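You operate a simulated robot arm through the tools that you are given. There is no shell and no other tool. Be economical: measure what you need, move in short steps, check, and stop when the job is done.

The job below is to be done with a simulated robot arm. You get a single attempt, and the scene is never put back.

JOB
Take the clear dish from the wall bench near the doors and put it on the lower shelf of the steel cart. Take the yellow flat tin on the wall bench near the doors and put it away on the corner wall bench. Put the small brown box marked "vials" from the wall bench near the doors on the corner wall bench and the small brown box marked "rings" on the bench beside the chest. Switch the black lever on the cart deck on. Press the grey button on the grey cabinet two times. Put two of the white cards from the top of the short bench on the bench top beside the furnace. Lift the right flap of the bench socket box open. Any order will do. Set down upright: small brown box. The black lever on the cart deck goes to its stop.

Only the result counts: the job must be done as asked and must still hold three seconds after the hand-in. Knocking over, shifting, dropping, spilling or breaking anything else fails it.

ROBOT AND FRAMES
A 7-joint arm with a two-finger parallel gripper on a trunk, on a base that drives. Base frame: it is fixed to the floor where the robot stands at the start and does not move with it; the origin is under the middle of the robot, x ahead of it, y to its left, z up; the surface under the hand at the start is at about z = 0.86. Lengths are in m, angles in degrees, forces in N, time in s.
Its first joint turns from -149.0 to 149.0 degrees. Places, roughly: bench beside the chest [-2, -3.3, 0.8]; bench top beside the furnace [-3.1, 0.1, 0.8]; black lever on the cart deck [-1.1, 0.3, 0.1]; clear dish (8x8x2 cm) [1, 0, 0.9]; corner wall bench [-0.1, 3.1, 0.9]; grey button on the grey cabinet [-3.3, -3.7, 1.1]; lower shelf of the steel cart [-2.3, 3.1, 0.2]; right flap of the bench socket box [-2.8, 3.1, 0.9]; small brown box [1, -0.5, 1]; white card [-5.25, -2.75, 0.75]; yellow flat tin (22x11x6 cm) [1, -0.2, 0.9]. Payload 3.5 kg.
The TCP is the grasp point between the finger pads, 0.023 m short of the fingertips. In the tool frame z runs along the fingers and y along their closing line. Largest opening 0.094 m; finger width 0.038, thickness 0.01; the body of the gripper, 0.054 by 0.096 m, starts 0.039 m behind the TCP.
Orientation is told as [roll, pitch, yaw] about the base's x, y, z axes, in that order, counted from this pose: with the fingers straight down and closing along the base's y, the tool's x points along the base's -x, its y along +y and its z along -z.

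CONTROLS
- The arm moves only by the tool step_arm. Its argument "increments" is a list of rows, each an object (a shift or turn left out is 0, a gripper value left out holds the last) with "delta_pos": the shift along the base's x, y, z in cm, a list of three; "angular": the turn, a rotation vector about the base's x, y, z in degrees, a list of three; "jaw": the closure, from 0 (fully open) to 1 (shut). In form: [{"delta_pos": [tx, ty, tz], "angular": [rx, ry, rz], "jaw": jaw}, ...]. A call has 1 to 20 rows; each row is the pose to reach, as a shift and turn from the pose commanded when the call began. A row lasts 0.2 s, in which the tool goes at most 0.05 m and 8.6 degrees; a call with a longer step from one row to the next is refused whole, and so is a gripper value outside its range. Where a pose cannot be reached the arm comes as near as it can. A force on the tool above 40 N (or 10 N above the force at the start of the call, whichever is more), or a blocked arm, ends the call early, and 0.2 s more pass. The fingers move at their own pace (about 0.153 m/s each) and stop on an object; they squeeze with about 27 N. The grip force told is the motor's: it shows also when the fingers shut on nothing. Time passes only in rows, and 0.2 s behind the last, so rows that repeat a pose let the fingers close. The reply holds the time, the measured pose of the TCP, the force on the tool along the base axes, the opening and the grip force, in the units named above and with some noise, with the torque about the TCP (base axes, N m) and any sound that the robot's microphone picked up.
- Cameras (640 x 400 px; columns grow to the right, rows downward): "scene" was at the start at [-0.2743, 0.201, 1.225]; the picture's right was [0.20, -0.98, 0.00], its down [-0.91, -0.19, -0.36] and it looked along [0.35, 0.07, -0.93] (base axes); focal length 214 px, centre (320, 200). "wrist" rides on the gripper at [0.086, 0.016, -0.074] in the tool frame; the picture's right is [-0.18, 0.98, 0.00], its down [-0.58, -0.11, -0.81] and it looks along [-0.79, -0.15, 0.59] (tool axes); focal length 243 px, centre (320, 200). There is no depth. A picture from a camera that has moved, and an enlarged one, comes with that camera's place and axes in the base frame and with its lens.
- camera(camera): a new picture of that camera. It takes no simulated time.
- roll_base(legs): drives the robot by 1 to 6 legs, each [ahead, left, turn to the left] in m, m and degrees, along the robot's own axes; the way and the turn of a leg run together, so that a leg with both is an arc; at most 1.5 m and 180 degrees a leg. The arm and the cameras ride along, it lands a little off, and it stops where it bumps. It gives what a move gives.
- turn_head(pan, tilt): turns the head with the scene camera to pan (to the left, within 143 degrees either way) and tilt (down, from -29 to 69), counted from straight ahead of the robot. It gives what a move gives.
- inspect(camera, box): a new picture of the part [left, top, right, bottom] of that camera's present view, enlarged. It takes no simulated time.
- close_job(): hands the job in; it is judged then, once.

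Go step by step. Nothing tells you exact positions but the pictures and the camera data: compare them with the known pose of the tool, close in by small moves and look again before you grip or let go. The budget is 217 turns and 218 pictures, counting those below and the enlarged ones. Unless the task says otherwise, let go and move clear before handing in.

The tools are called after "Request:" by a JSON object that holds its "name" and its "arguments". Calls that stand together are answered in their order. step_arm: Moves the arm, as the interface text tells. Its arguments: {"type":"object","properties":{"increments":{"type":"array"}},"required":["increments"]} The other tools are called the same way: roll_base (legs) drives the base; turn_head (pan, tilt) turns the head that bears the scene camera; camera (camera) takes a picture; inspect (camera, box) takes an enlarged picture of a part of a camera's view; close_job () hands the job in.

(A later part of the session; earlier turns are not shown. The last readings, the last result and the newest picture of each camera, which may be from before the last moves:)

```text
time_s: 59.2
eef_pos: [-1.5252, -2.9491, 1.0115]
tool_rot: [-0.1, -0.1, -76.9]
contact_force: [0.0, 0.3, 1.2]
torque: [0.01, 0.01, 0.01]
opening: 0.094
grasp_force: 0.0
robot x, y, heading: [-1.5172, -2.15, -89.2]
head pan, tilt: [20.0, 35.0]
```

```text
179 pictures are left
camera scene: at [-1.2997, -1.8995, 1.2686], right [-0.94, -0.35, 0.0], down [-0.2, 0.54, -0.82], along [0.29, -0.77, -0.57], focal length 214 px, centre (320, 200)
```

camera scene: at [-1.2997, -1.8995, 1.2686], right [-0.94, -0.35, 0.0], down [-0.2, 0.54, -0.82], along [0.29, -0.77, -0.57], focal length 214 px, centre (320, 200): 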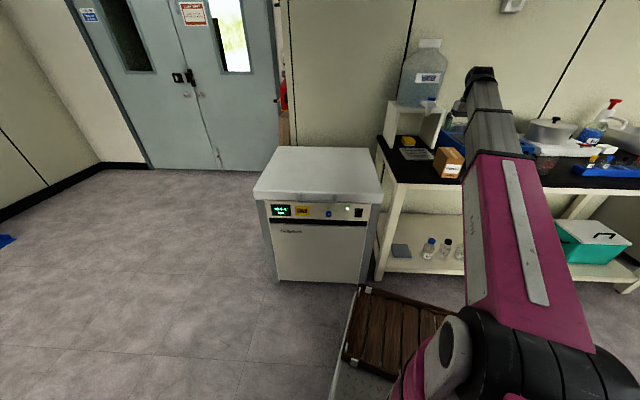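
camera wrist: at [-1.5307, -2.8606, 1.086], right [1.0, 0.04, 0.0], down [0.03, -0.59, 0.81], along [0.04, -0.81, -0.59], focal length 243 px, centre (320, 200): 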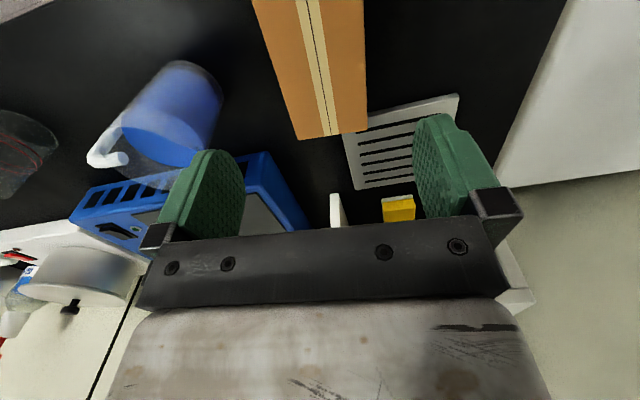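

RINGS is placed upright. Next, the grey button on the cabinet nearby: back off and look right.

Request:
{"name": "roll_base", "arguments": {"legs": [[-0.3, 0, 0], [0, -0.9, 0]]}}

Request:
{"name": "turn_head", "arguments": {"pan": -35, "tilt": 10}}

Request:
{"name": "camera", "arguments": {"camera": "scene"}}

```text
time_s: 63.0
eef_pos: [-1.7728, -2.6703, 1.0108]
tool_rot: [0.0, -0.1, -80.2]
contact_force: [0.7, -0.1, -0.5]
torque: [0.02, 0.01, 0.0]
opening: 0.0943
grasp_force: 0.0
robot x, y, heading: [-1.715, -1.8699, -92.4]
head pan, tilt: [20.0, 35.0]
stopped in leg 2: the robot was blocked; the commanded pose is now the measured one
```

```text
time_s: 64.2
eef_pos: [-1.7737, -2.6714, 1.0105]
tool_rot: [0.0, 0.0, -80.2]
contact_force: [-0.8, -0.6, 0.4]
torque: [-0.01, 0.01, -0.04]
opening: 0.0937
grasp_force: 0.0
robot x, y, heading: [-1.7206, -1.8745, -92.6]
head pan, tilt: [-35.0, 10.0]
```

```text
178 pictures are left
camera scene: at [-1.5701, -1.6272, 1.3087], right [-0.79, 0.61, 0.0], down [0.11, 0.14, -0.98], along [-0.6, -0.78, -0.17], focal length 214 px, centre (320, 200)
```

scene: 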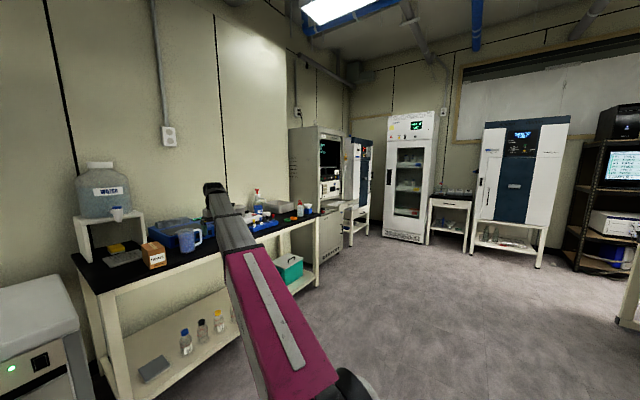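

Something on my right blocks. Look right/back.

Request:
{"name": "turn_head", "arguments": {"pan": -110, "tilt": 40}}

Request:
{"name": "camera", "arguments": {"camera": "scene"}}

```text
time_s: 65.7
eef_pos: [-1.7732, -2.6699, 1.0117]
tool_rot: [0.1, -0.1, -80.1]
contact_force: [0.4, -0.3, 0.2]
torque: [0.01, 0.0, 0.04]
opening: 0.0942
grasp_force: 0.0
robot x, y, heading: [-1.7172, -1.8752, -92.7]
head pan, tilt: [-110.0, 40.0]
```

```text
177 pictures are left
camera scene: at [-1.592, -1.5209, 1.2611], right [0.38, 0.92, 0.0], down [0.59, -0.25, -0.77], along [-0.71, 0.29, -0.64], focal length 214 px, centre (320, 200)
```

scene: 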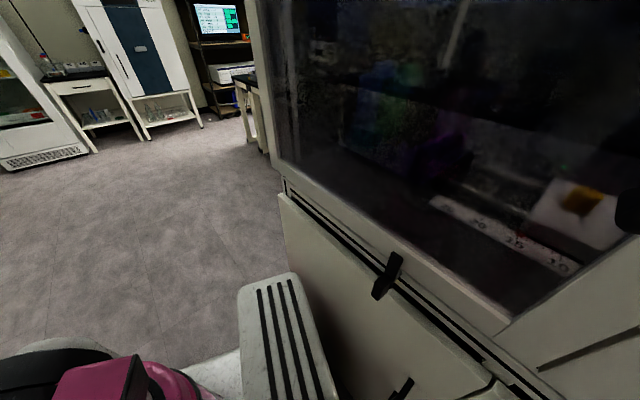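

The striped base platform touches the hood's face. I'll go ahead 0.15 and then slide right.

Request:
{"name": "roll_base", "arguments": {"legs": [[0.12, 0.03, 0], [0.03, -0.9, 0]]}}

Request:
{"name": "turn_head", "arguments": {"pan": -15, "tilt": 10}}

Request:
{"name": "camera", "arguments": {"camera": "scene"}}

```text
time_s: 71.3
eef_pos: [-2.6501, -2.7875, 1.0122]
tool_rot: [-0.1, -0.1, -79.5]
contact_force: [0.4, 1.1, -0.5]
torque: [0.0, -0.02, 0.01]
opening: 0.0939
grasp_force: 0.0
robot x, y, heading: [-2.6072, -1.9886, -92.2]
head pan, tilt: [-110.0, 40.0]
```

```text
time_s: 73.0
eef_pos: [-2.6492, -2.7873, 1.0118]
tool_rot: [0.0, -0.2, -79.5]
contact_force: [0.4, 0.4, -1.0]
torque: [0.03, 0.02, 0.03]
opening: 0.094
grasp_force: 0.1
robot x, y, heading: [-2.6069, -1.9874, -91.9]
head pan, tilt: [-15.0, 10.0]
```

```text
176 pictures are left
camera scene: at [-2.4301, -1.7558, 1.3088], right [-0.96, 0.29, 0.0], down [0.05, 0.17, -0.98], along [-0.29, -0.94, -0.17], focal length 214 px, centre (320, 200)
```

scene: 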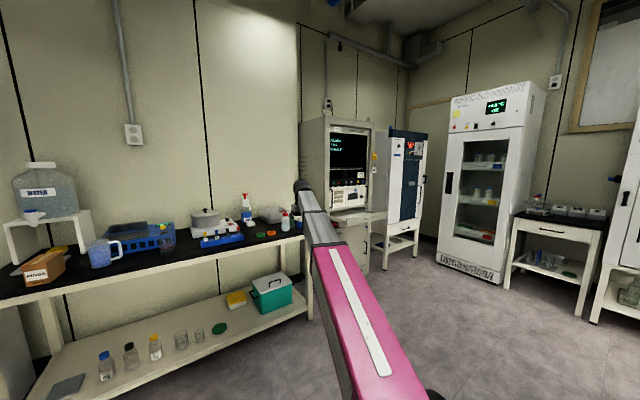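

Request:
{"name": "inspect", "arguments": {"camera": "scene", "box": [290, 100, 450, 220]}}

```text
3.33 times, centred on (370, 160) of scene
camera zoom: at [-2.4301, -1.7558, 1.3088], right [-0.96, 0.29, 0.0], down [0.05, 0.17, -0.98], along [-0.29, -0.94, -0.17], focal length 715 px, centre (153, 333)
```

zoom: 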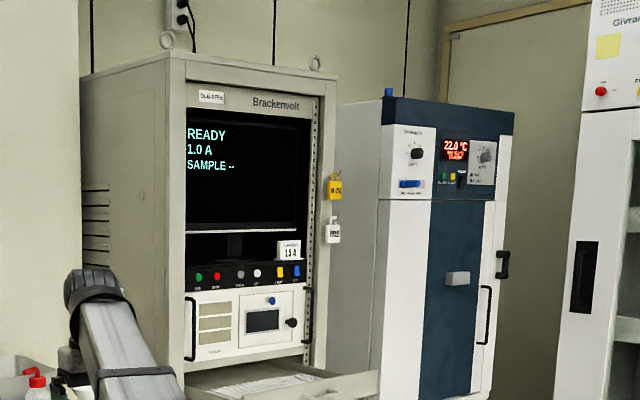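

The rack's buttons: green, red, grey, white, yellow, blue. I'll move closer to it and view again.

Request:
{"name": "roll_base", "arguments": {"legs": [[0, -0.6, 0], [0.3, 0, 0]]}}

Request:
{"name": "turn_head", "arguments": {"pan": -10, "tilt": 15}}

Request:
{"name": "camera", "arguments": {"camera": "scene"}}

Request:
{"name": "camera", "arguments": {"camera": "wrist"}}

```text
time_s: 78.1
eef_pos: [-3.2631, -3.0639, 1.0112]
tool_rot: [0.0, -0.2, -79.8]
contact_force: [-0.8, -0.3, -0.3]
torque: [0.0, 0.02, -0.03]
opening: 0.094
grasp_force: 0.2
robot x, y, heading: [-3.2134, -2.2694, -92.1]
head pan, tilt: [-15.0, 10.0]
```

```text
time_s: 78.7
eef_pos: [-3.2624, -3.0663, 1.0118]
tool_rot: [0.0, 0.0, -79.8]
contact_force: [0.4, -0.8, 0.5]
torque: [-0.03, -0.02, -0.04]
opening: 0.094
grasp_force: 0.1
robot x, y, heading: [-3.2172, -2.2652, -92.3]
head pan, tilt: [-10.0, 15.0]
```

```text
174 pictures are left
camera scene: at [-3.0297, -2.0369, 1.3007], right [-0.98, 0.21, 0.0], down [0.05, 0.25, -0.97], along [-0.21, -0.94, -0.26], focal length 214 px, centre (320, 200)
```

scene: 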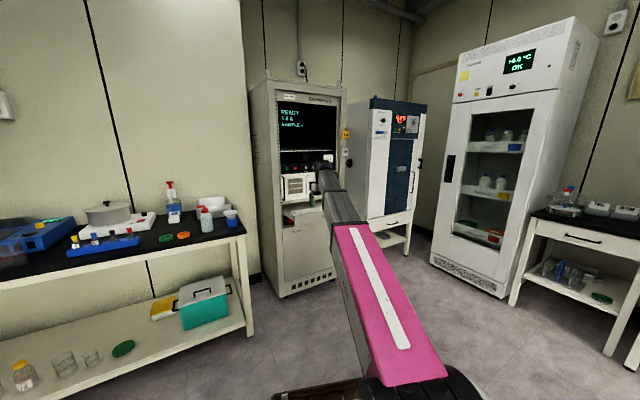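

```text
173 pictures are left
camera wrist: at [-3.2636, -2.9771, 1.0857], right [1.0, -0.01, 0.0], down [0.0, -0.59, 0.81], along [-0.01, -0.81, -0.59], focal length 243 px, centre (320, 200)
```

wrist: 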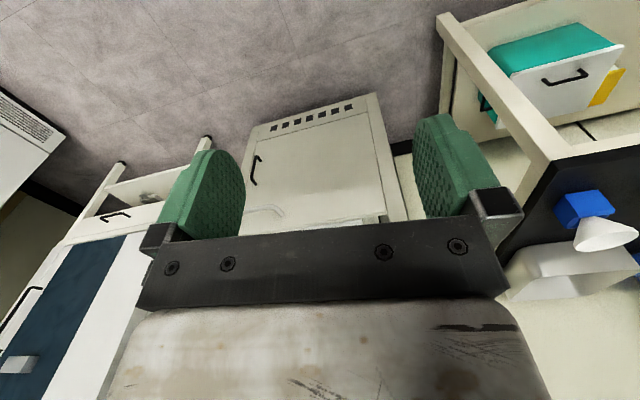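

Face line runs roughly from (-3.03,-3.62) to (-3.63,-3.84), i.e. ~20° rotated. Zooming on the buttons.

Request:
{"name": "inspect", "arguments": {"camera": "scene", "box": [260, 80, 356, 230]}}

```text
2.67 times, centred on (308, 155) of scene
camera zoom: at [-3.0297, -2.0369, 1.3007], right [-0.98, 0.21, 0.0], down [0.05, 0.25, -0.97], along [-0.21, -0.94, -0.26], focal length 572 px, centre (352, 320)
```

zoom: 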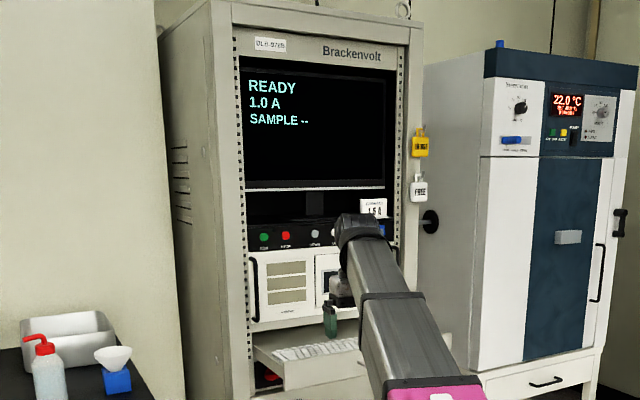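

Button is at about (-3.287,-3.714,1.104). First tilt the closed hand to point horizontally while still well away.

Request:
{"name": "step_arm", "arguments": {"increments": [{"angular": [-8.37, -1.5, 0], "jaw": 1}, {"angular": [-16.7, -3, 0], "delta_pos": [0, 0, 1]}, {"angular": [-25.1, -4.5, 0], "delta_pos": [0, 0, 2]}, {"angular": [-33.5, -6, 0], "delta_pos": [0, 0, 3]}, {"angular": [-41.8, -7.5, 0], "delta_pos": [0, 0, 4]}, {"angular": [-50.2, -9, 0], "delta_pos": [0, 0, 5]}, {"angular": [-58.6, -10.5, 0], "delta_pos": [0, 0, 6]}, {"angular": [-66.9, -12, 0], "delta_pos": [0, 0, 7]}, {"angular": [-75.3, -13.5, 0], "delta_pos": [0, 0, 8]}, {"angular": [-83.6, -15, 0], "delta_pos": [0, 0, 9]}, {"angular": [-88.6, -15.9, 0], "delta_pos": [0, 0, 9.5]}]}}

Request:
{"name": "camera", "arguments": {"camera": "wrist"}}

```text
time_s: 81.1
eef_pos: [-3.2636, -3.0661, 1.1069]
tool_rot: [178.9, -89.8, 101.1]
contact_force: [-0.3, -0.3, -0.2]
torque: [-0.01, -0.01, -0.01]
opening: 0.0
grasp_force: 26.9
robot x, y, heading: [-3.2137, -2.2693, -92.1]
head pan, tilt: [-10.0, 15.0]
```

```text
171 pictures are left
camera wrist: at [-3.2619, -2.9893, 1.0195], right [0.97, 0.17, 0.18], down [-0.25, 0.78, 0.58], along [-0.04, -0.61, 0.79], focal length 243 px, centre (320, 200)
```

wrist: 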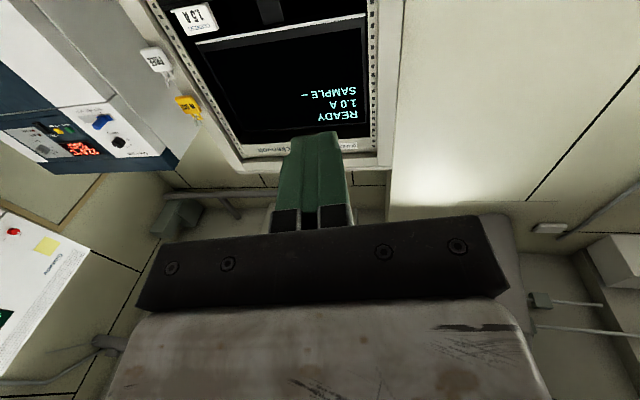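

Now approach the rack: strafe right, ahead, turn 10° left.

Request:
{"name": "roll_base", "arguments": {"legs": [[0, -0.18, 0], [0.35, 0, 0], [0, 0, 10]]}}

Request:
{"name": "turn_head", "arguments": {"pan": 10, "tilt": 15}}

Request:
{"name": "camera", "arguments": {"camera": "scene"}}

```text
time_s: 85.2
eef_pos: [-3.3121, -3.4043, 1.1059]
tool_rot: [171.6, -89.8, 118.9]
contact_force: [0.3, -0.2, 0.4]
torque: [0.02, -0.01, -0.02]
opening: 0.0
grasp_force: 27.1
robot x, y, heading: [-3.4079, -2.614, -82.0]
head pan, tilt: [-10.0, 15.0]
```

```text
time_s: 86.0
eef_pos: [-3.3123, -3.4044, 1.1062]
tool_rot: [171.8, -90.0, 118.6]
contact_force: [0.3, 0.2, 0.9]
torque: [0.04, -0.02, 0.01]
opening: 0.0
grasp_force: 27.2
robot x, y, heading: [-3.404, -2.6129, -81.5]
head pan, tilt: [10.0, 15.0]
```

```text
170 pictures are left
camera scene: at [-3.2345, -2.3471, 1.3006], right [-0.95, -0.31, 0.0], down [-0.08, 0.25, -0.97], along [0.3, -0.92, -0.26], focal length 214 px, centre (320, 200)
```

scene: 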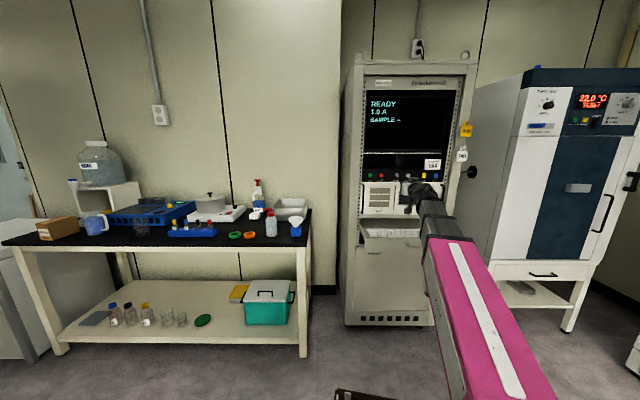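

Request:
{"name": "inspect", "arguments": {"camera": "scene", "box": [340, 150, 460, 250]}}

```text
4.00 times, centred on (400, 200) of scene
camera zoom: at [-3.2345, -2.3471, 1.3006], right [-0.95, -0.31, 0.0], down [-0.08, 0.25, -0.97], along [0.3, -0.92, -0.26], focal length 858 px, centre (0, 200)
```

zoom: 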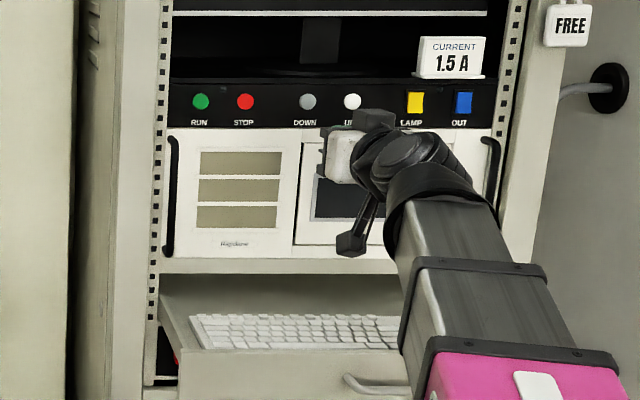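

I need to see the tip; I'll roll the hand 90° about its axis so the wrist camera sits on the left and sees tip and panel.

Request:
{"name": "step_arm", "arguments": {"increments": [{"angular": [2.9, -7.9, 0]}, {"angular": [5.9, -15.7, 0]}, {"angular": [8.8, -23.6, 0]}, {"angular": [11.8, -31.5, 0]}, {"angular": [14.7, -39.3, 0]}, {"angular": [17.6, -47.2, 0]}, {"angular": [20.6, -55, 0]}, {"angular": [23.5, -62.9, 0]}, {"angular": [26.5, -70.8, 0]}, {"angular": [29.4, -78.6, 0]}, {"angular": [31.5, -84.3, 0]}]}}

Request:
{"name": "camera", "arguments": {"camera": "wrist"}}

Request:
{"name": "inspect", "arguments": {"camera": "scene", "box": [340, 150, 460, 250]}}

```text
time_s: 88.4
eef_pos: [-3.3125, -3.4054, 1.1063]
tool_rot: [90.0, 0.1, -159.6]
contact_force: [-0.3, 0.4, -0.1]
torque: [-0.03, -0.03, 0.01]
opening: 0.0001
grasp_force: 27.0
robot x, y, heading: [-3.4058, -2.6117, -81.9]
head pan, tilt: [10.0, 15.0]
```

```text
168 pictures are left
camera wrist: at [-3.2579, -3.3055, 1.1224], right [-0.18, -0.07, 0.98], down [-0.83, 0.55, -0.11], along [-0.54, -0.83, -0.15], focal length 243 px, centre (320, 200)
```

wrist: 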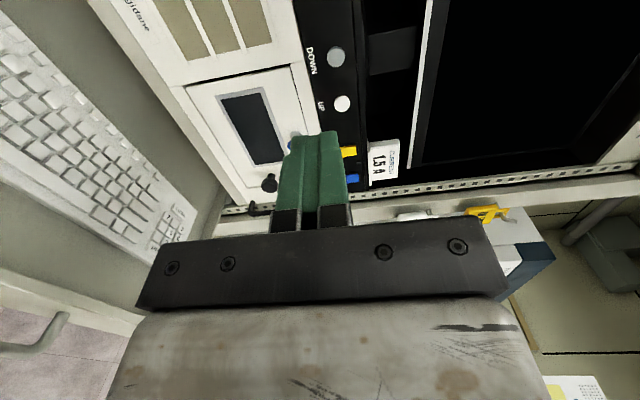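

```text
4.00 times, centred on (400, 200) of scene
camera zoom: at [-3.2345, -2.3471, 1.3006], right [-0.95, -0.31, 0.0], down [-0.08, 0.25, -0.97], along [0.3, -0.92, -0.26], focal length 858 px, centre (0, 200)
```

zoom: 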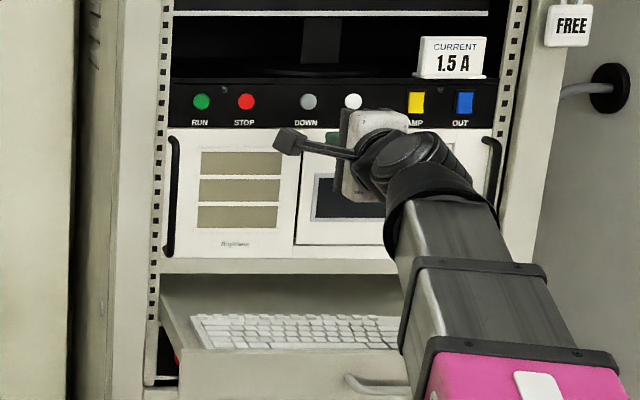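

Now the wrist camera sees the grey "DOWN" button at about (-3.276,-3.669,1.116). Align laterally and move partway forward.

Request:
{"name": "step_arm", "arguments": {"increments": [{"delta_pos": [-2.75, -1.05, 0.5]}, {"delta_pos": [-5.5, -2.1, 1.0]}, {"delta_pos": [-4.1, -5.8, 1.0]}, {"delta_pos": [-2.7, -9.6, 1.0]}, {"delta_pos": [-1.3, -13.3, 1.0]}, {"delta_pos": [-0.2, -16, 1.0]}]}}

Request:
{"name": "camera", "arguments": {"camera": "wrist"}}

```text
time_s: 89.8
eef_pos: [-3.3158, -3.5639, 1.1166]
tool_rot: [90.0, 0.0, -159.6]
contact_force: [0.2, 0.4, -0.2]
torque: [-0.02, 0.0, 0.02]
opening: 0.0
grasp_force: 26.9
robot x, y, heading: [-3.4069, -2.6123, -81.9]
head pan, tilt: [10.0, 15.0]
```

```text
166 pictures are left
camera wrist: at [-3.2615, -3.4648, 1.1326], right [-0.17, -0.06, 0.98], down [-0.83, 0.55, -0.11], along [-0.54, -0.83, -0.15], focal length 243 px, centre (320, 200)
```

wrist: 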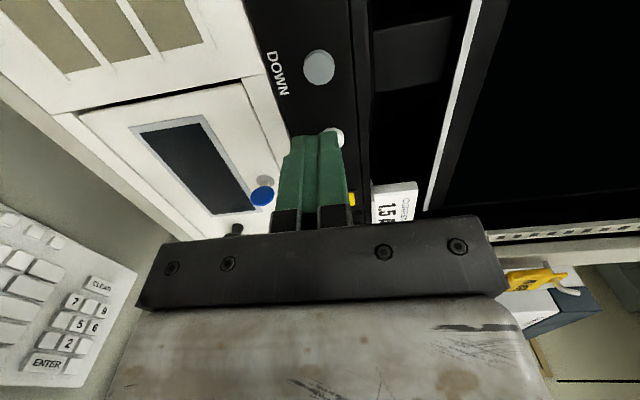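

Aligned exactly (tip ~9 cm from button). Advance and press.

Request:
{"name": "step_arm", "arguments": {"increments": [{"delta_pos": [1.06, -2.8, 0]}, {"delta_pos": [2.12, -5.6, 0]}, {"delta_pos": [2.65, -7.0, 0]}, {"delta_pos": [2.93, -7.76, 0]}]}}

Request:
{"name": "camera", "arguments": {"camera": "wrist"}}

```text
time_s: 90.8
eef_pos: [-3.2851, -3.6401, 1.1139]
tool_rot: [89.9, 0.0, -159.8]
contact_force: [-0.7, 0.6, 1.1]
torque: [-0.03, 0.0, -0.02]
opening: 0.0
grasp_force: 27.5
robot x, y, heading: [-3.4077, -2.6096, -81.5]
head pan, tilt: [10.0, 15.0]
```

```text
165 pictures are left
camera wrist: at [-3.2322, -3.5423, 1.1313], right [-0.17, -0.06, 0.98], down [-0.83, 0.55, -0.11], along [-0.54, -0.83, -0.15], focal length 243 px, centre (320, 200)
```

wrist: 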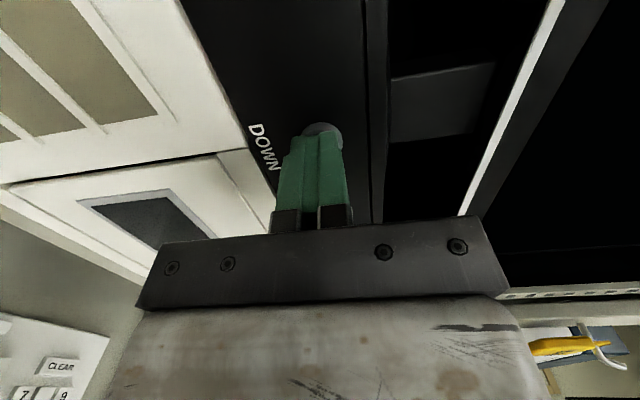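

Nearly touching. Press in slow small steps.

Request:
{"name": "step_arm", "arguments": {"increments": [{"delta_pos": [0.11, -0.28, 0]}, {"delta_pos": [0.21, -0.56, 0]}, {"delta_pos": [0.3, -0.8, 0]}, {"delta_pos": [0.39, -1.03, 0]}, {"delta_pos": [0.46, -1.22, 0]}]}}

```text
time_s: 91.8
eef_pos: [-3.2839, -3.6455, 1.1163]
tool_rot: [90.1, 0.0, -159.7]
contact_force: [-1.9, 9.0, 4.1]
torque: [-0.13, 0.01, -0.07]
opening: 0.0
grasp_force: 27.1
robot x, y, heading: [-3.4068, -2.6107, -81.6]
head pan, tilt: [10.0, 15.0]
heard: click
stopped in row 4: the force on the tool passed its limit at 44 N (the readings are from after the stop); the commanded pose is now the measured one
```

Click heard. Release and press a second time, then retreat.

Request:
{"name": "step_arm", "arguments": {"increments": [{"delta_pos": [-0.35, 0.93, 0]}, {"delta_pos": [-0.7, 1.87, 0]}, {"delta_pos": [-0.7, 1.87, 0]}]}}

Request:
{"name": "inspect", "arguments": {"camera": "scene", "box": [340, 80, 460, 180]}}

```text
time_s: 92.6
eef_pos: [-3.2904, -3.6289, 1.1153]
tool_rot: [89.9, 0.0, -159.7]
contact_force: [-0.6, 0.2, -0.3]
torque: [0.0, 0.03, 0.0]
opening: 0.0001
grasp_force: 26.9
robot x, y, heading: [-3.4079, -2.6114, -82.1]
head pan, tilt: [10.0, 15.0]
```

```text
4.00 times, centred on (400, 130) of scene
camera zoom: at [-3.2346, -2.3467, 1.3006], right [-0.95, -0.31, 0.0], down [-0.08, 0.25, -0.97], along [0.3, -0.92, -0.26], focal length 858 px, centre (0, 480)
```

zoom: 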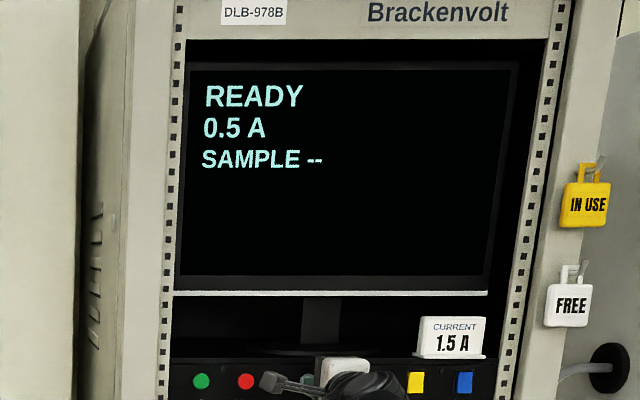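

It registered (1.0→0.5 A). Second press.

Request:
{"name": "step_arm", "arguments": {"increments": [{"delta_pos": [0.28, -0.75, 0]}, {"delta_pos": [0.53, -1.4, 0]}, {"delta_pos": [0.67, -1.78, 0]}, {"delta_pos": [0.8, -2.12, 0]}, {"delta_pos": [0.9, -2.4, 0]}]}}

Request:
{"name": "step_arm", "arguments": {"increments": [{"delta_pos": [-0.35, 0.93, 0]}, {"delta_pos": [-1.06, 2.8, 0]}, {"delta_pos": [-2.1, 5.6, 0]}, {"delta_pos": [-3.5, 9.3, 0]}, {"delta_pos": [-5, 13.2, 0]}]}}

Request:
{"name": "inspect", "arguments": {"camera": "scene", "box": [340, 80, 460, 180]}}

```text
time_s: 93.7
eef_pos: [-3.2844, -3.6459, 1.1159]
tool_rot: [90.0, 0.1, -159.7]
contact_force: [-1.4, 9.6, 5.2]
torque: [-0.13, 0.01, -0.09]
opening: 0.0001
grasp_force: 27.1
robot x, y, heading: [-3.4055, -2.6136, -82.1]
head pan, tilt: [10.0, 15.0]
heard: click
stopped in row 5: the force on the tool passed its limit at 45 N (the readings are from after the stop); the commanded pose is now the measured one
```

```text
time_s: 94.9
eef_pos: [-3.3354, -3.5155, 1.1157]
tool_rot: [90.0, 0.0, -159.7]
contact_force: [0.3, -0.1, 0.6]
torque: [-0.01, 0.01, 0.03]
opening: 0.0001
grasp_force: 27.5
robot x, y, heading: [-3.4091, -2.6111, -81.8]
head pan, tilt: [10.0, 15.0]
```

```text
4.00 times, centred on (400, 130) of scene
camera zoom: at [-3.2348, -2.3461, 1.3006], right [-0.95, -0.31, 0.0], down [-0.08, 0.25, -0.97], along [0.3, -0.92, -0.26], focal length 858 px, centre (0, 480)
```

zoom: 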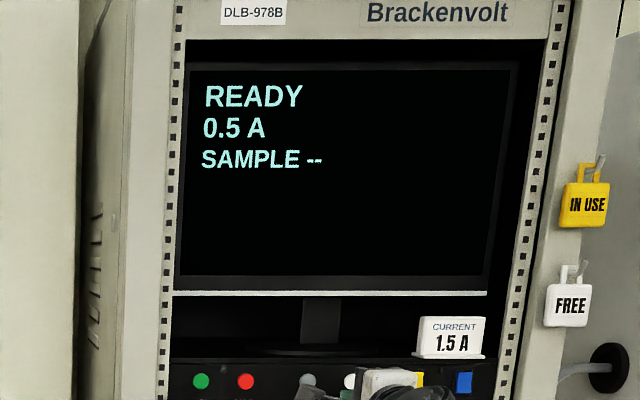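

Two clicks heard (display is likely at its minimum). Back away and bring the hand back to pointing down.

Request:
{"name": "roll_base", "arguments": {"legs": [[-0.4, 0, 0]]}}

Request:
{"name": "step_arm", "arguments": {"increments": [{"angular": [-2.9, 7.9, 0]}, {"angular": [-5.9, 15.7, 0]}, {"angular": [-8.8, 23.6, 0]}, {"angular": [-11.8, 31.5, 0]}, {"angular": [-14.7, 39.3, 0]}, {"angular": [-17.6, 47.2, 0]}, {"angular": [-20.6, 55, 0]}, {"angular": [-23.5, 62.9, 0]}, {"angular": [-26.5, 70.8, 0]}, {"angular": [-29.4, 78.6, 0]}, {"angular": [-31.5, 84.3, 0]}]}}

Request:
{"name": "step_arm", "arguments": {"increments": [{"angular": [7.9, 2.9, 0], "delta_pos": [0, 0, -1]}, {"angular": [15.7, 5.9, 0], "delta_pos": [0, 0, -2]}, {"angular": [23.6, 8.8, 0], "delta_pos": [0, 0, -3]}, {"angular": [31.5, 11.8, 0], "delta_pos": [0, 0, -4]}, {"angular": [39.3, 14.7, 0], "delta_pos": [0, 0, -5]}, {"angular": [47.2, 17.6, 0], "delta_pos": [0, 0, -6]}, {"angular": [55, 20.6, 0], "delta_pos": [0, 0, -7]}, {"angular": [62.9, 23.5, 0], "delta_pos": [0, 0, -8]}, {"angular": [70.8, 26.5, 0], "delta_pos": [0, 0, -9]}, {"angular": [78.6, 29.4, 0], "delta_pos": [0, 0, -10]}, {"angular": [84.3, 31.5, 0], "delta_pos": [0, 0, -11]}]}}

Request:
{"name": "turn_head", "arguments": {"pan": -90, "tilt": 20}}

Request:
{"name": "camera", "arguments": {"camera": "scene"}}

```text
time_s: 97.4
eef_pos: [-3.3943, -3.1202, 1.1164]
tool_rot: [89.9, -0.1, -160.1]
contact_force: [0.8, 0.0, 0.0]
torque: [-0.01, 0.03, -0.01]
opening: 0.0
grasp_force: 27.0
robot x, y, heading: [-3.4646, -2.2147, -82.2]
head pan, tilt: [10.0, 15.0]
```

```text
time_s: 99.8
eef_pos: [-3.3944, -3.1205, 1.1156]
tool_rot: [-162.5, -89.5, 92.8]
contact_force: [-0.2, 0.3, 0.0]
torque: [0.01, -0.02, 0.02]
opening: 0.0001
grasp_force: 27.3
robot x, y, heading: [-3.4625, -2.2154, -82.1]
head pan, tilt: [10.0, 15.0]
```

```text
time_s: 102.2
eef_pos: [-3.394, -3.1201, 1.0069]
tool_rot: [0.0, -0.4, -69.6]
contact_force: [-0.3, 0.3, -0.8]
torque: [0.01, -0.03, 0.02]
opening: 0.0002
grasp_force: 27.3
robot x, y, heading: [-3.4615, -2.2144, -82.4]
head pan, tilt: [10.0, 15.0]
```

```text
time_s: 104.0
eef_pos: [-3.3949, -3.1197, 1.008]
tool_rot: [-0.2, -0.6, -69.4]
contact_force: [0.5, 0.4, 0.1]
torque: [-0.03, -0.03, -0.01]
opening: 0.0
grasp_force: 27.2
robot x, y, heading: [-3.4617, -2.2137, -82.1]
head pan, tilt: [-90.0, 20.0]
```

```text
162 pictures are left
camera scene: at [-3.4091, -1.8744, 1.2925], right [-0.14, 0.99, 0.0], down [0.34, 0.05, -0.94], along [-0.93, -0.13, -0.34], focal length 214 px, centre (320, 200)
```

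scene: 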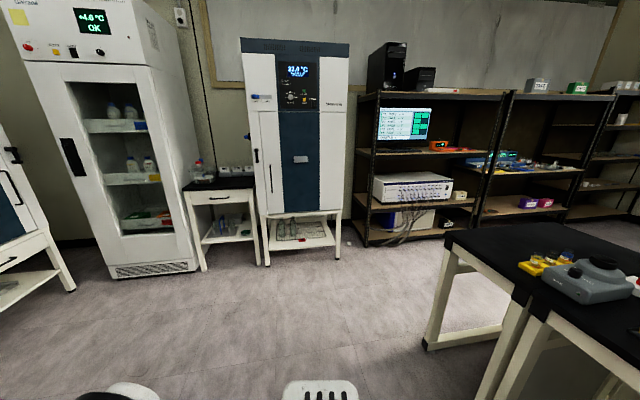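

The short bench between fridge and incubator holds trays of white cards. Zoom.

Request:
{"name": "inspect", "arguments": {"camera": "scene", "box": [170, 140, 266, 220]}}

```text
5.00 times, centred on (218, 180) of scene
camera zoom: at [-3.4091, -1.8744, 1.2925], right [-0.14, 0.99, 0.0], down [0.34, 0.05, -0.94], along [-0.93, -0.13, -0.34], focal length 1072 px, centre (830, 300)
```

zoom: 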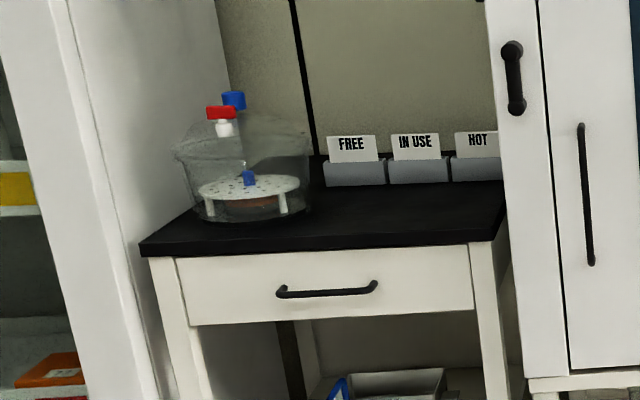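

Cards labelled FREE, IN USE, HOT stand in grey holders at the back. I'll turn to face west and move closer.

Request:
{"name": "roll_base", "arguments": {"legs": [[0, 0, -95], [0.35, 0.5, 0]]}}

Request:
{"name": "turn_head", "arguments": {"pan": 0, "tilt": 20}}

Request:
{"name": "camera", "arguments": {"camera": "scene"}}

Request:
{"name": "camera", "arguments": {"camera": "wrist"}}

```text
time_s: 111.5
eef_pos: [-4.718, -2.6884, 1.0076]
tool_rot: [-0.1, -0.4, -166.1]
contact_force: [0.2, -0.1, -0.6]
torque: [0.03, 0.01, 0.02]
opening: 0.0
grasp_force: 26.9
robot x, y, heading: [-3.8117, -2.7253, -178.9]
head pan, tilt: [-90.0, 20.0]
```

```text
time_s: 113.2
eef_pos: [-4.7174, -2.6886, 1.0062]
tool_rot: [-0.1, -0.5, -166.2]
contact_force: [0.1, -0.2, -0.5]
torque: [0.0, 0.0, 0.04]
opening: 0.0
grasp_force: 27.1
robot x, y, heading: [-3.8098, -2.7261, -179.0]
head pan, tilt: [0.0, 20.0]
```

```text
160 pictures are left
camera scene: at [-3.5689, -2.9131, 1.2925], right [-0.02, 1.0, 0.0], down [0.34, 0.01, -0.94], along [-0.94, -0.02, -0.34], focal length 214 px, centre (320, 200)
```

scene: 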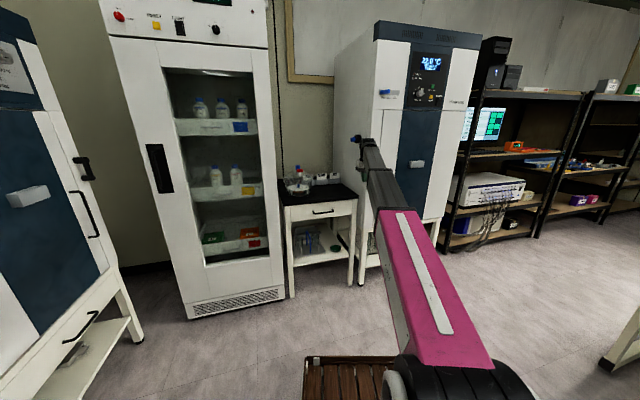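

```text
159 pictures are left
camera wrist: at [-4.6303, -2.6841, 1.0806], right [0.06, -1.0, 0.0], down [-0.58, -0.03, 0.81], along [-0.81, -0.05, -0.58], focal length 243 px, centre (320, 200)
```

wrist: 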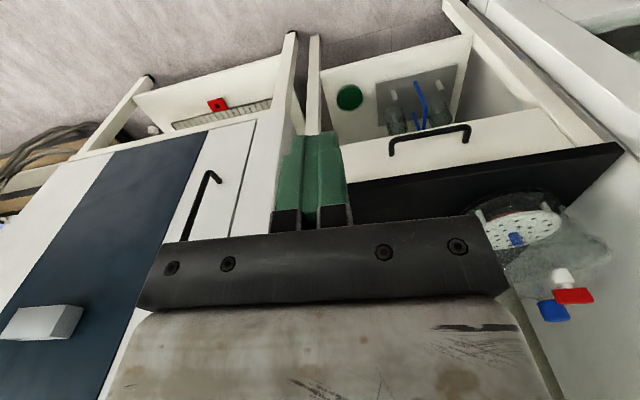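

Bench front is tilted so its inward direction is heading ≈ -164°, matching the tool. I'll turn 15° left, slide and advance.

Request:
{"name": "roll_base", "arguments": {"legs": [[0, 0, 15], [0, -0.12, 0], [0.4, 0, 0]]}}

Request:
{"name": "turn_head", "arguments": {"pan": 5, "tilt": 25}}

Request:
{"name": "camera", "arguments": {"camera": "scene"}}

Request:
{"name": "camera", "arguments": {"camera": "wrist"}}

```text
time_s: 117.4
eef_pos: [-5.1177, -2.9113, 1.0064]
tool_rot: [-0.1, -0.5, -151.7]
contact_force: [-0.3, -0.5, -0.3]
torque: [0.04, 0.0, -0.01]
opening: 0.0001
grasp_force: 26.6
robot x, y, heading: [-4.229, -2.7188, -164.3]
head pan, tilt: [0.0, 20.0]
```

```text
time_s: 118.1
eef_pos: [-5.1174, -2.9104, 1.0067]
tool_rot: [-0.1, -0.4, -151.6]
contact_force: [-0.3, -0.1, -0.7]
torque: [0.03, -0.01, -0.03]
opening: 0.0
grasp_force: 26.9
robot x, y, heading: [-4.2304, -2.7187, -164.4]
head pan, tilt: [5.0, 25.0]
```

```text
158 pictures are left
camera scene: at [-3.9454, -2.8457, 1.2844], right [-0.35, 0.94, 0.0], down [0.4, 0.15, -0.91], along [-0.85, -0.32, -0.42], focal length 214 px, centre (320, 200)
```

scene: 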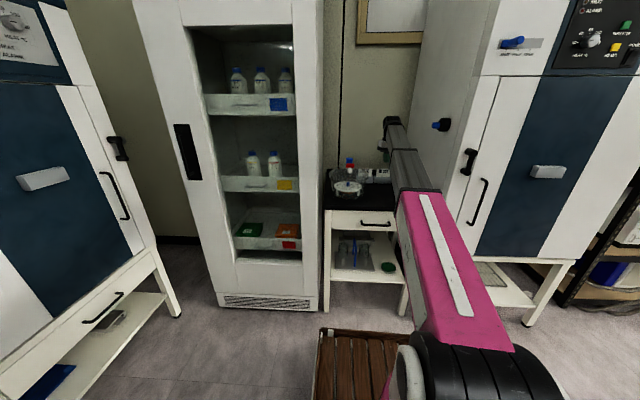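

```text
157 pictures are left
camera wrist: at [-5.0339, -2.8843, 1.0805], right [0.31, -0.95, 0.0], down [-0.56, -0.18, 0.81], along [-0.77, -0.25, -0.58], focal length 243 px, centre (320, 200)
```

wrist: 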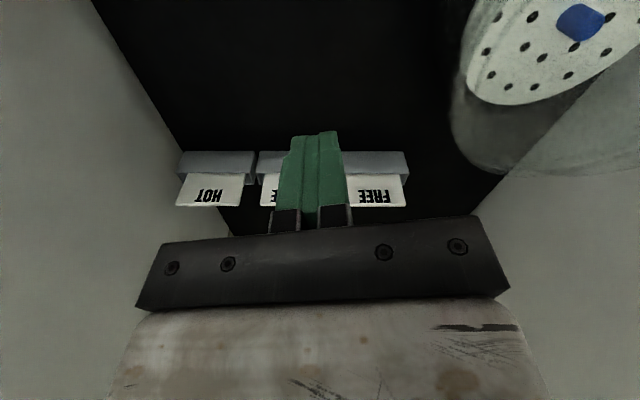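

The three cards stand mid-bench: HOT (-5.405,-2.81), IN USE (-5.36,-2.94), FREE (-5.32,-3.08), tops at z≈0.856. Zoom to check whether each holder has one card.

Request:
{"name": "inspect", "arguments": {"camera": "wrist", "box": [160, 130, 440, 240]}}

Request:
{"name": "inspect", "arguments": {"camera": "scene", "box": [310, 140, 420, 210]}}

```text
2.29 times, centred on (300, 185) of wrist
camera zoom: at [-5.0339, -2.8843, 1.0805], right [0.31, -0.95, 0.0], down [-0.56, -0.18, 0.81], along [-0.77, -0.25, -0.58], focal length 555 px, centre (366, 234)
```

zoom: 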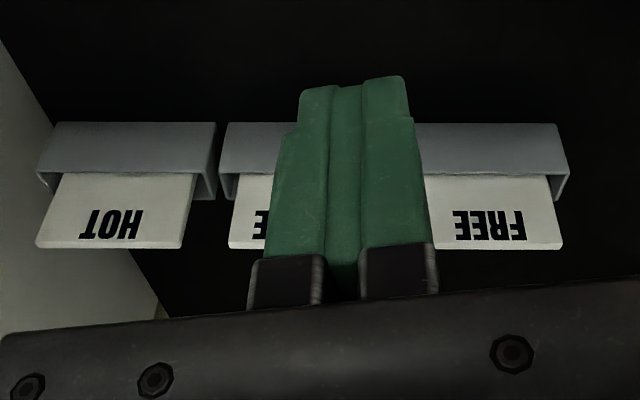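

```text
5.71 times, centred on (365, 175) of scene
camera zoom: at [-3.9454, -2.8457, 1.2844], right [-0.35, 0.94, 0.0], down [0.4, 0.15, -0.91], along [-0.85, -0.32, -0.42], focal length 1226 px, centre (63, 343)
```

zoom: 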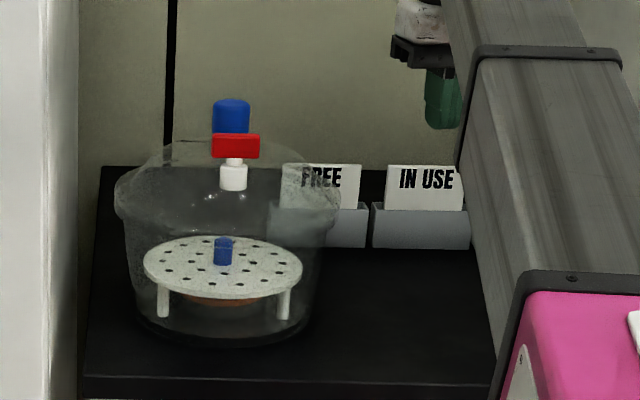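

One card per holder. I'll advance 0.2 m, open the hand and rotate it so it closes across the card faces.

Request:
{"name": "roll_base", "arguments": {"legs": [[0.2, 0, 0]]}}

Request:
{"name": "step_arm", "arguments": {"increments": [{"angular": [0, 0, 8], "jaw": 0.3}, {"angular": [0, 0, 16]}, {"angular": [0, 0, 24]}, {"angular": [0, 0, 32]}, {"angular": [0, 0, 40]}, {"angular": [0, 0, 48]}, {"angular": [0, 0, 56]}, {"angular": [0, 0, 64]}, {"angular": [0, 0, 72]}, {"angular": [0, 0, 80]}]}}

Request:
{"name": "camera", "arguments": {"camera": "wrist"}}

Request:
{"name": "camera", "arguments": {"camera": "scene"}}

```text
time_s: 119.7
eef_pos: [-5.3109, -2.9655, 1.0074]
tool_rot: [-0.1, -0.5, -151.5]
contact_force: [0.6, 0.0, 0.0]
torque: [0.0, -0.04, 0.02]
opening: 0.0001
grasp_force: 27.2
robot x, y, heading: [-4.4243, -2.7715, -164.5]
head pan, tilt: [5.0, 25.0]
```

```text
time_s: 121.9
eef_pos: [-5.3112, -2.9652, 1.0075]
tool_rot: [-0.2, -0.4, -71.3]
contact_force: [-0.8, -0.3, -0.1]
torque: [-0.01, -0.02, 0.0]
opening: 0.0661
grasp_force: 0.1
robot x, y, heading: [-4.4257, -2.7744, -164.1]
head pan, tilt: [5.0, 25.0]
```

```text
154 pictures are left
camera wrist: at [-5.3245, -2.8791, 1.0807], right [0.99, 0.14, 0.0], down [0.08, -0.58, 0.81], along [0.11, -0.8, -0.58], focal length 243 px, centre (320, 200)
```

wrist: 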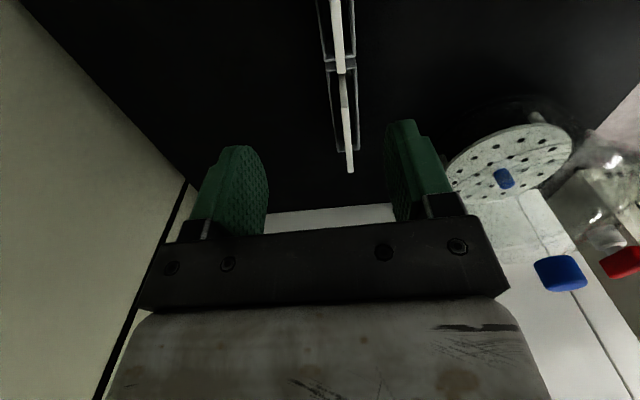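

```text
153 pictures are left
camera scene: at [-4.1387, -2.8999, 1.2844], right [-0.35, 0.94, 0.0], down [0.4, 0.15, -0.91], along [-0.85, -0.32, -0.42], focal length 214 px, centre (320, 200)
```

scene: 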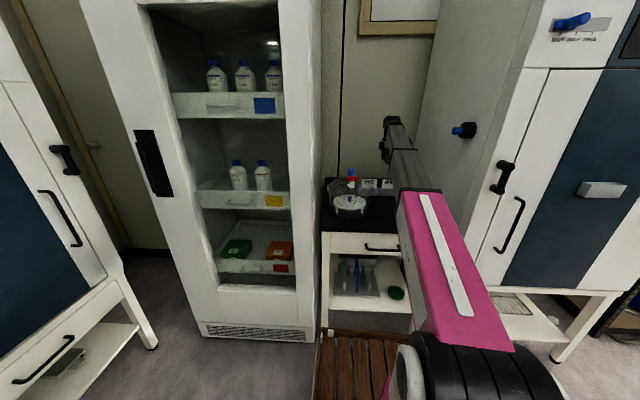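

Cards are seen edge-on; top z≈0.90. I'll center over the IN USE card (~(-5.312,-2.912)).

Request:
{"name": "step_arm", "arguments": {"increments": [{"delta_pos": [0, 2.6, 0], "angular": [0, 0, -3]}, {"delta_pos": [-0.1, 5.3, 0], "angular": [0, 0, -3]}, {"delta_pos": [-0.1, 5.3, 0], "angular": [0, 0, -3]}]}}

Request:
{"name": "camera", "arguments": {"camera": "wrist"}}

Request:
{"name": "inspect", "arguments": {"camera": "scene", "box": [310, 140, 420, 210]}}

```text
time_s: 122.7
eef_pos: [-5.3122, -2.9127, 1.0072]
tool_rot: [-0.1, -0.5, -74.6]
contact_force: [0.1, 0.1, 0.1]
torque: [0.01, -0.03, 0.0]
opening: 0.0657
grasp_force: 0.0
robot x, y, heading: [-4.4238, -2.7764, -164.4]
head pan, tilt: [5.0, 25.0]
```

```text
152 pictures are left
camera wrist: at [-5.3199, -2.825, 1.0803], right [1.0, 0.09, 0.0], down [0.05, -0.58, 0.81], along [0.07, -0.81, -0.58], focal length 243 px, centre (320, 200)
```

wrist: 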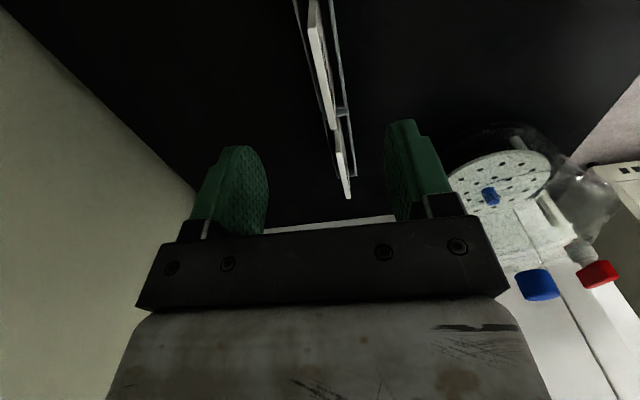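

```text
5.71 times, centred on (365, 175) of scene
camera zoom: at [-4.1387, -2.8999, 1.2844], right [-0.35, 0.94, 0.0], down [0.4, 0.15, -0.91], along [-0.85, -0.32, -0.42], focal length 1226 px, centre (63, 343)
```

zoom: 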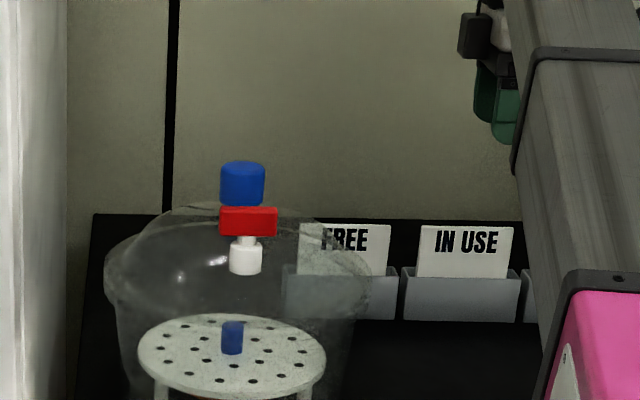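

Refined: IN USE center ≈(-5.310,-2.935), top ≈0.88. Adjust and descend to 0.935 for a look.

Request:
{"name": "step_arm", "arguments": {"increments": [{"delta_pos": [0.25, -2.2, -2], "angular": [0, 0, 2]}, {"delta_pos": [0.25, -2.2, -5], "angular": [0, 0, 2]}, {"delta_pos": [0.25, -2.2, -7], "angular": [0, 0, 2]}]}}

Request:
{"name": "camera", "arguments": {"camera": "wrist"}}

Request:
{"name": "inspect", "arguments": {"camera": "scene", "box": [310, 140, 420, 210]}}

```text
time_s: 123.5
eef_pos: [-5.3071, -2.9346, 0.9355]
tool_rot: [-0.2, -0.6, -72.5]
contact_force: [-0.2, 1.0, -0.5]
torque: [0.01, 0.0, -0.02]
opening: 0.0661
grasp_force: 0.1
robot x, y, heading: [-4.4228, -2.772, -164.2]
head pan, tilt: [5.0, 25.0]
```

```text
150 pictures are left
camera wrist: at [-5.3194, -2.8473, 1.0099], right [0.99, 0.12, 0.0], down [0.07, -0.58, 0.81], along [0.1, -0.81, -0.58], focal length 243 px, centre (320, 200)
```

wrist: 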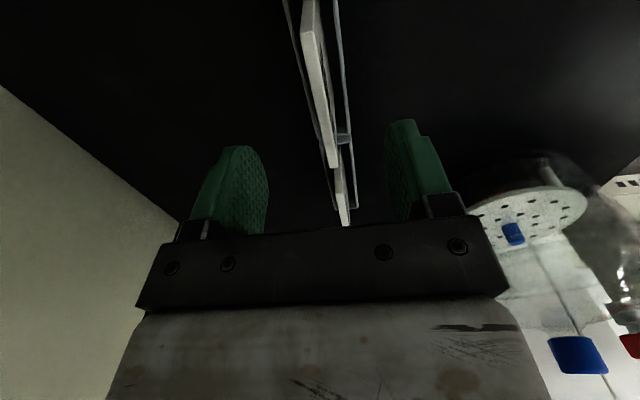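

```text
5.71 times, centred on (365, 175) of scene
camera zoom: at [-4.1388, -2.8999, 1.2844], right [-0.35, 0.94, 0.0], down [0.4, 0.15, -0.91], along [-0.85, -0.32, -0.42], focal length 1226 px, centre (63, 343)
```

zoom: 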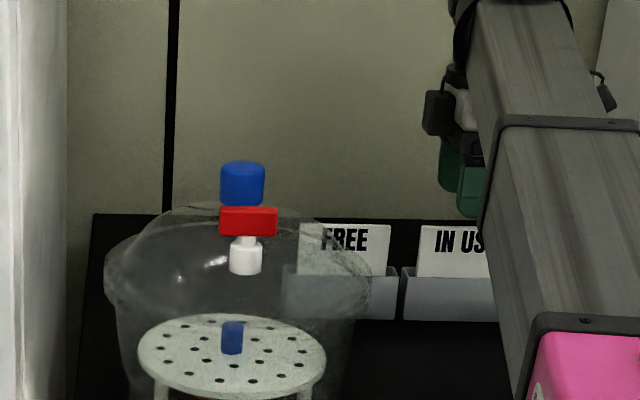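

Well centered. Descend to z≈0.862 and close.

Request:
{"name": "step_arm", "arguments": {"increments": [{"delta_pos": [-0.1, 0, -3]}, {"delta_pos": [-0.1, 0, -6]}, {"delta_pos": [-0.1, 0, -7.3]}, {"delta_pos": [-0.1, 0, -7.3], "jaw": 1}, {"delta_pos": [-0.1, 0, -7.3], "jaw": 1}, {"delta_pos": [-0.1, 0, -7.3], "jaw": 1}]}}

Request:
{"name": "camera", "arguments": {"camera": "wrist"}}

Request:
{"name": "inspect", "arguments": {"camera": "scene", "box": [310, 140, 420, 210]}}

```text
time_s: 125.0
eef_pos: [-5.305, -2.9343, 0.8627]
tool_rot: [0.3, -0.5, -72.5]
contact_force: [4.0, 1.0, 3.9]
torque: [-0.18, 0.47, 0.16]
opening: 0.0297
grasp_force: 45.2
robot x, y, heading: [-4.4198, -2.7744, -164.4]
head pan, tilt: [5.0, 25.0]
stopped in row 6: the force on the tool passed its limit at 41 N (the readings are from after the stop); the commanded pose is now the measured one
```

```text
148 pictures are left
camera wrist: at [-5.3175, -2.8463, 0.9363], right [0.99, 0.12, 0.01], down [0.06, -0.58, 0.81], along [0.1, -0.8, -0.59], focal length 243 px, centre (320, 200)
```

wrist: 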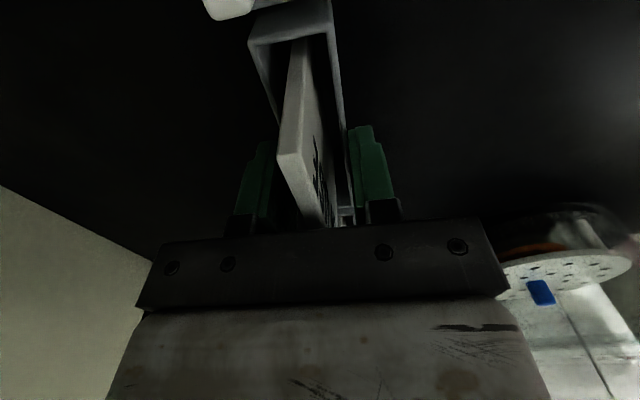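

```text
5.71 times, centred on (365, 175) of scene
camera zoom: at [-4.1381, -2.8997, 1.2844], right [-0.35, 0.94, 0.0], down [0.4, 0.15, -0.91], along [-0.85, -0.32, -0.42], focal length 1226 px, centre (63, 343)
```

zoom: 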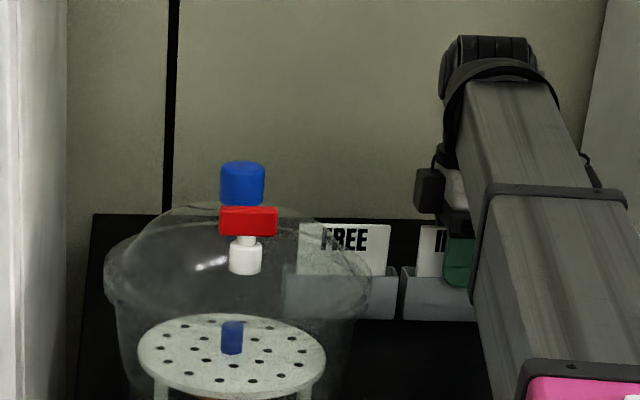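

The fingers caught the holder's sides — too low. Open, raise 2.4 cm, close again on the card only.

Request:
{"name": "step_arm", "arguments": {"increments": [{"jaw": 0.4}, {"jaw": 0.4}, {"delta_pos": [0, 0, 1.2], "jaw": 0.4}, {"delta_pos": [0, 0, 2.4], "jaw": 0.4}, {"delta_pos": [0, 0, 2.4], "jaw": 0.4}]}}

Request:
{"name": "camera", "arguments": {"camera": "wrist"}}

Request:
{"name": "inspect", "arguments": {"camera": "scene", "box": [310, 140, 420, 210]}}

```text
time_s: 126.2
eef_pos: [-5.3073, -2.9339, 0.887]
tool_rot: [0.4, -0.5, -72.5]
contact_force: [-0.8, -1.1, 0.3]
torque: [-0.01, 0.0, 0.01]
opening: 0.0563
grasp_force: 0.1
robot x, y, heading: [-4.4208, -2.7753, -164.2]
head pan, tilt: [5.0, 25.0]
```

```text
146 pictures are left
camera wrist: at [-5.3192, -2.8468, 0.9604], right [0.99, 0.12, 0.01], down [0.06, -0.58, 0.81], along [0.1, -0.8, -0.59], focal length 243 px, centre (320, 200)
```

wrist: 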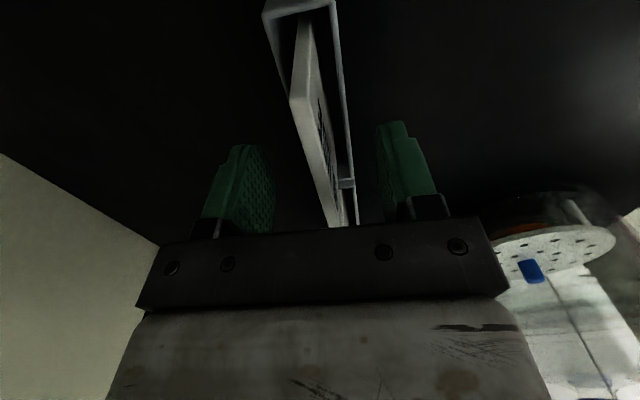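

```text
5.71 times, centred on (365, 175) of scene
camera zoom: at [-4.1383, -2.8998, 1.2844], right [-0.35, 0.94, 0.0], down [0.4, 0.15, -0.91], along [-0.85, -0.32, -0.42], focal length 1226 px, centre (63, 343)
```

zoom: 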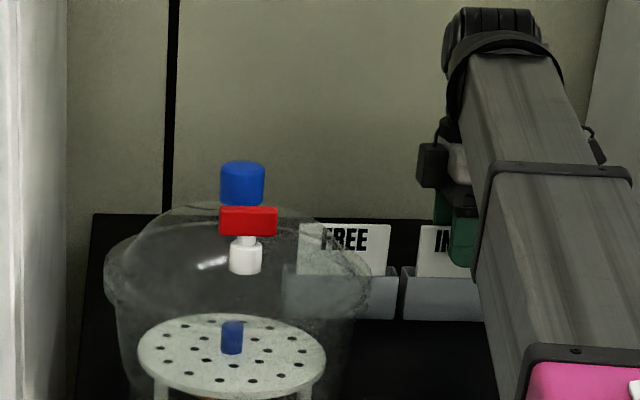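

Fingertips are now above the holder. Close.

Request:
{"name": "step_arm", "arguments": {"increments": [{"delta_pos": [0, 0, 0.3], "jaw": 0.7}, {"delta_pos": [0, 0, 0.3], "jaw": 0.85}, {"delta_pos": [0, 0, 0.3], "jaw": 1}, {"delta_pos": [0, 0, 0.3], "jaw": 1}]}}

Request:
{"name": "camera", "arguments": {"camera": "wrist"}}

```text
time_s: 127.2
eef_pos: [-5.3068, -2.9327, 0.8901]
tool_rot: [0.5, -0.5, -72.5]
contact_force: [1.2, 0.1, 1.6]
torque: [0.04, -0.05, -0.03]
opening: 0.006
grasp_force: 27.3
robot x, y, heading: [-4.4223, -2.7695, -164.3]
head pan, tilt: [5.0, 25.0]
```

```text
144 pictures are left
camera wrist: at [-5.3187, -2.8466, 0.9637], right [0.99, 0.12, 0.01], down [0.06, -0.58, 0.81], along [0.1, -0.8, -0.59], focal length 243 px, centre (320, 200)
```

wrist: 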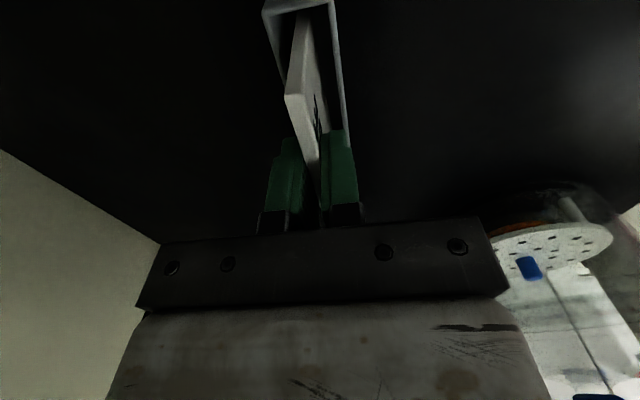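

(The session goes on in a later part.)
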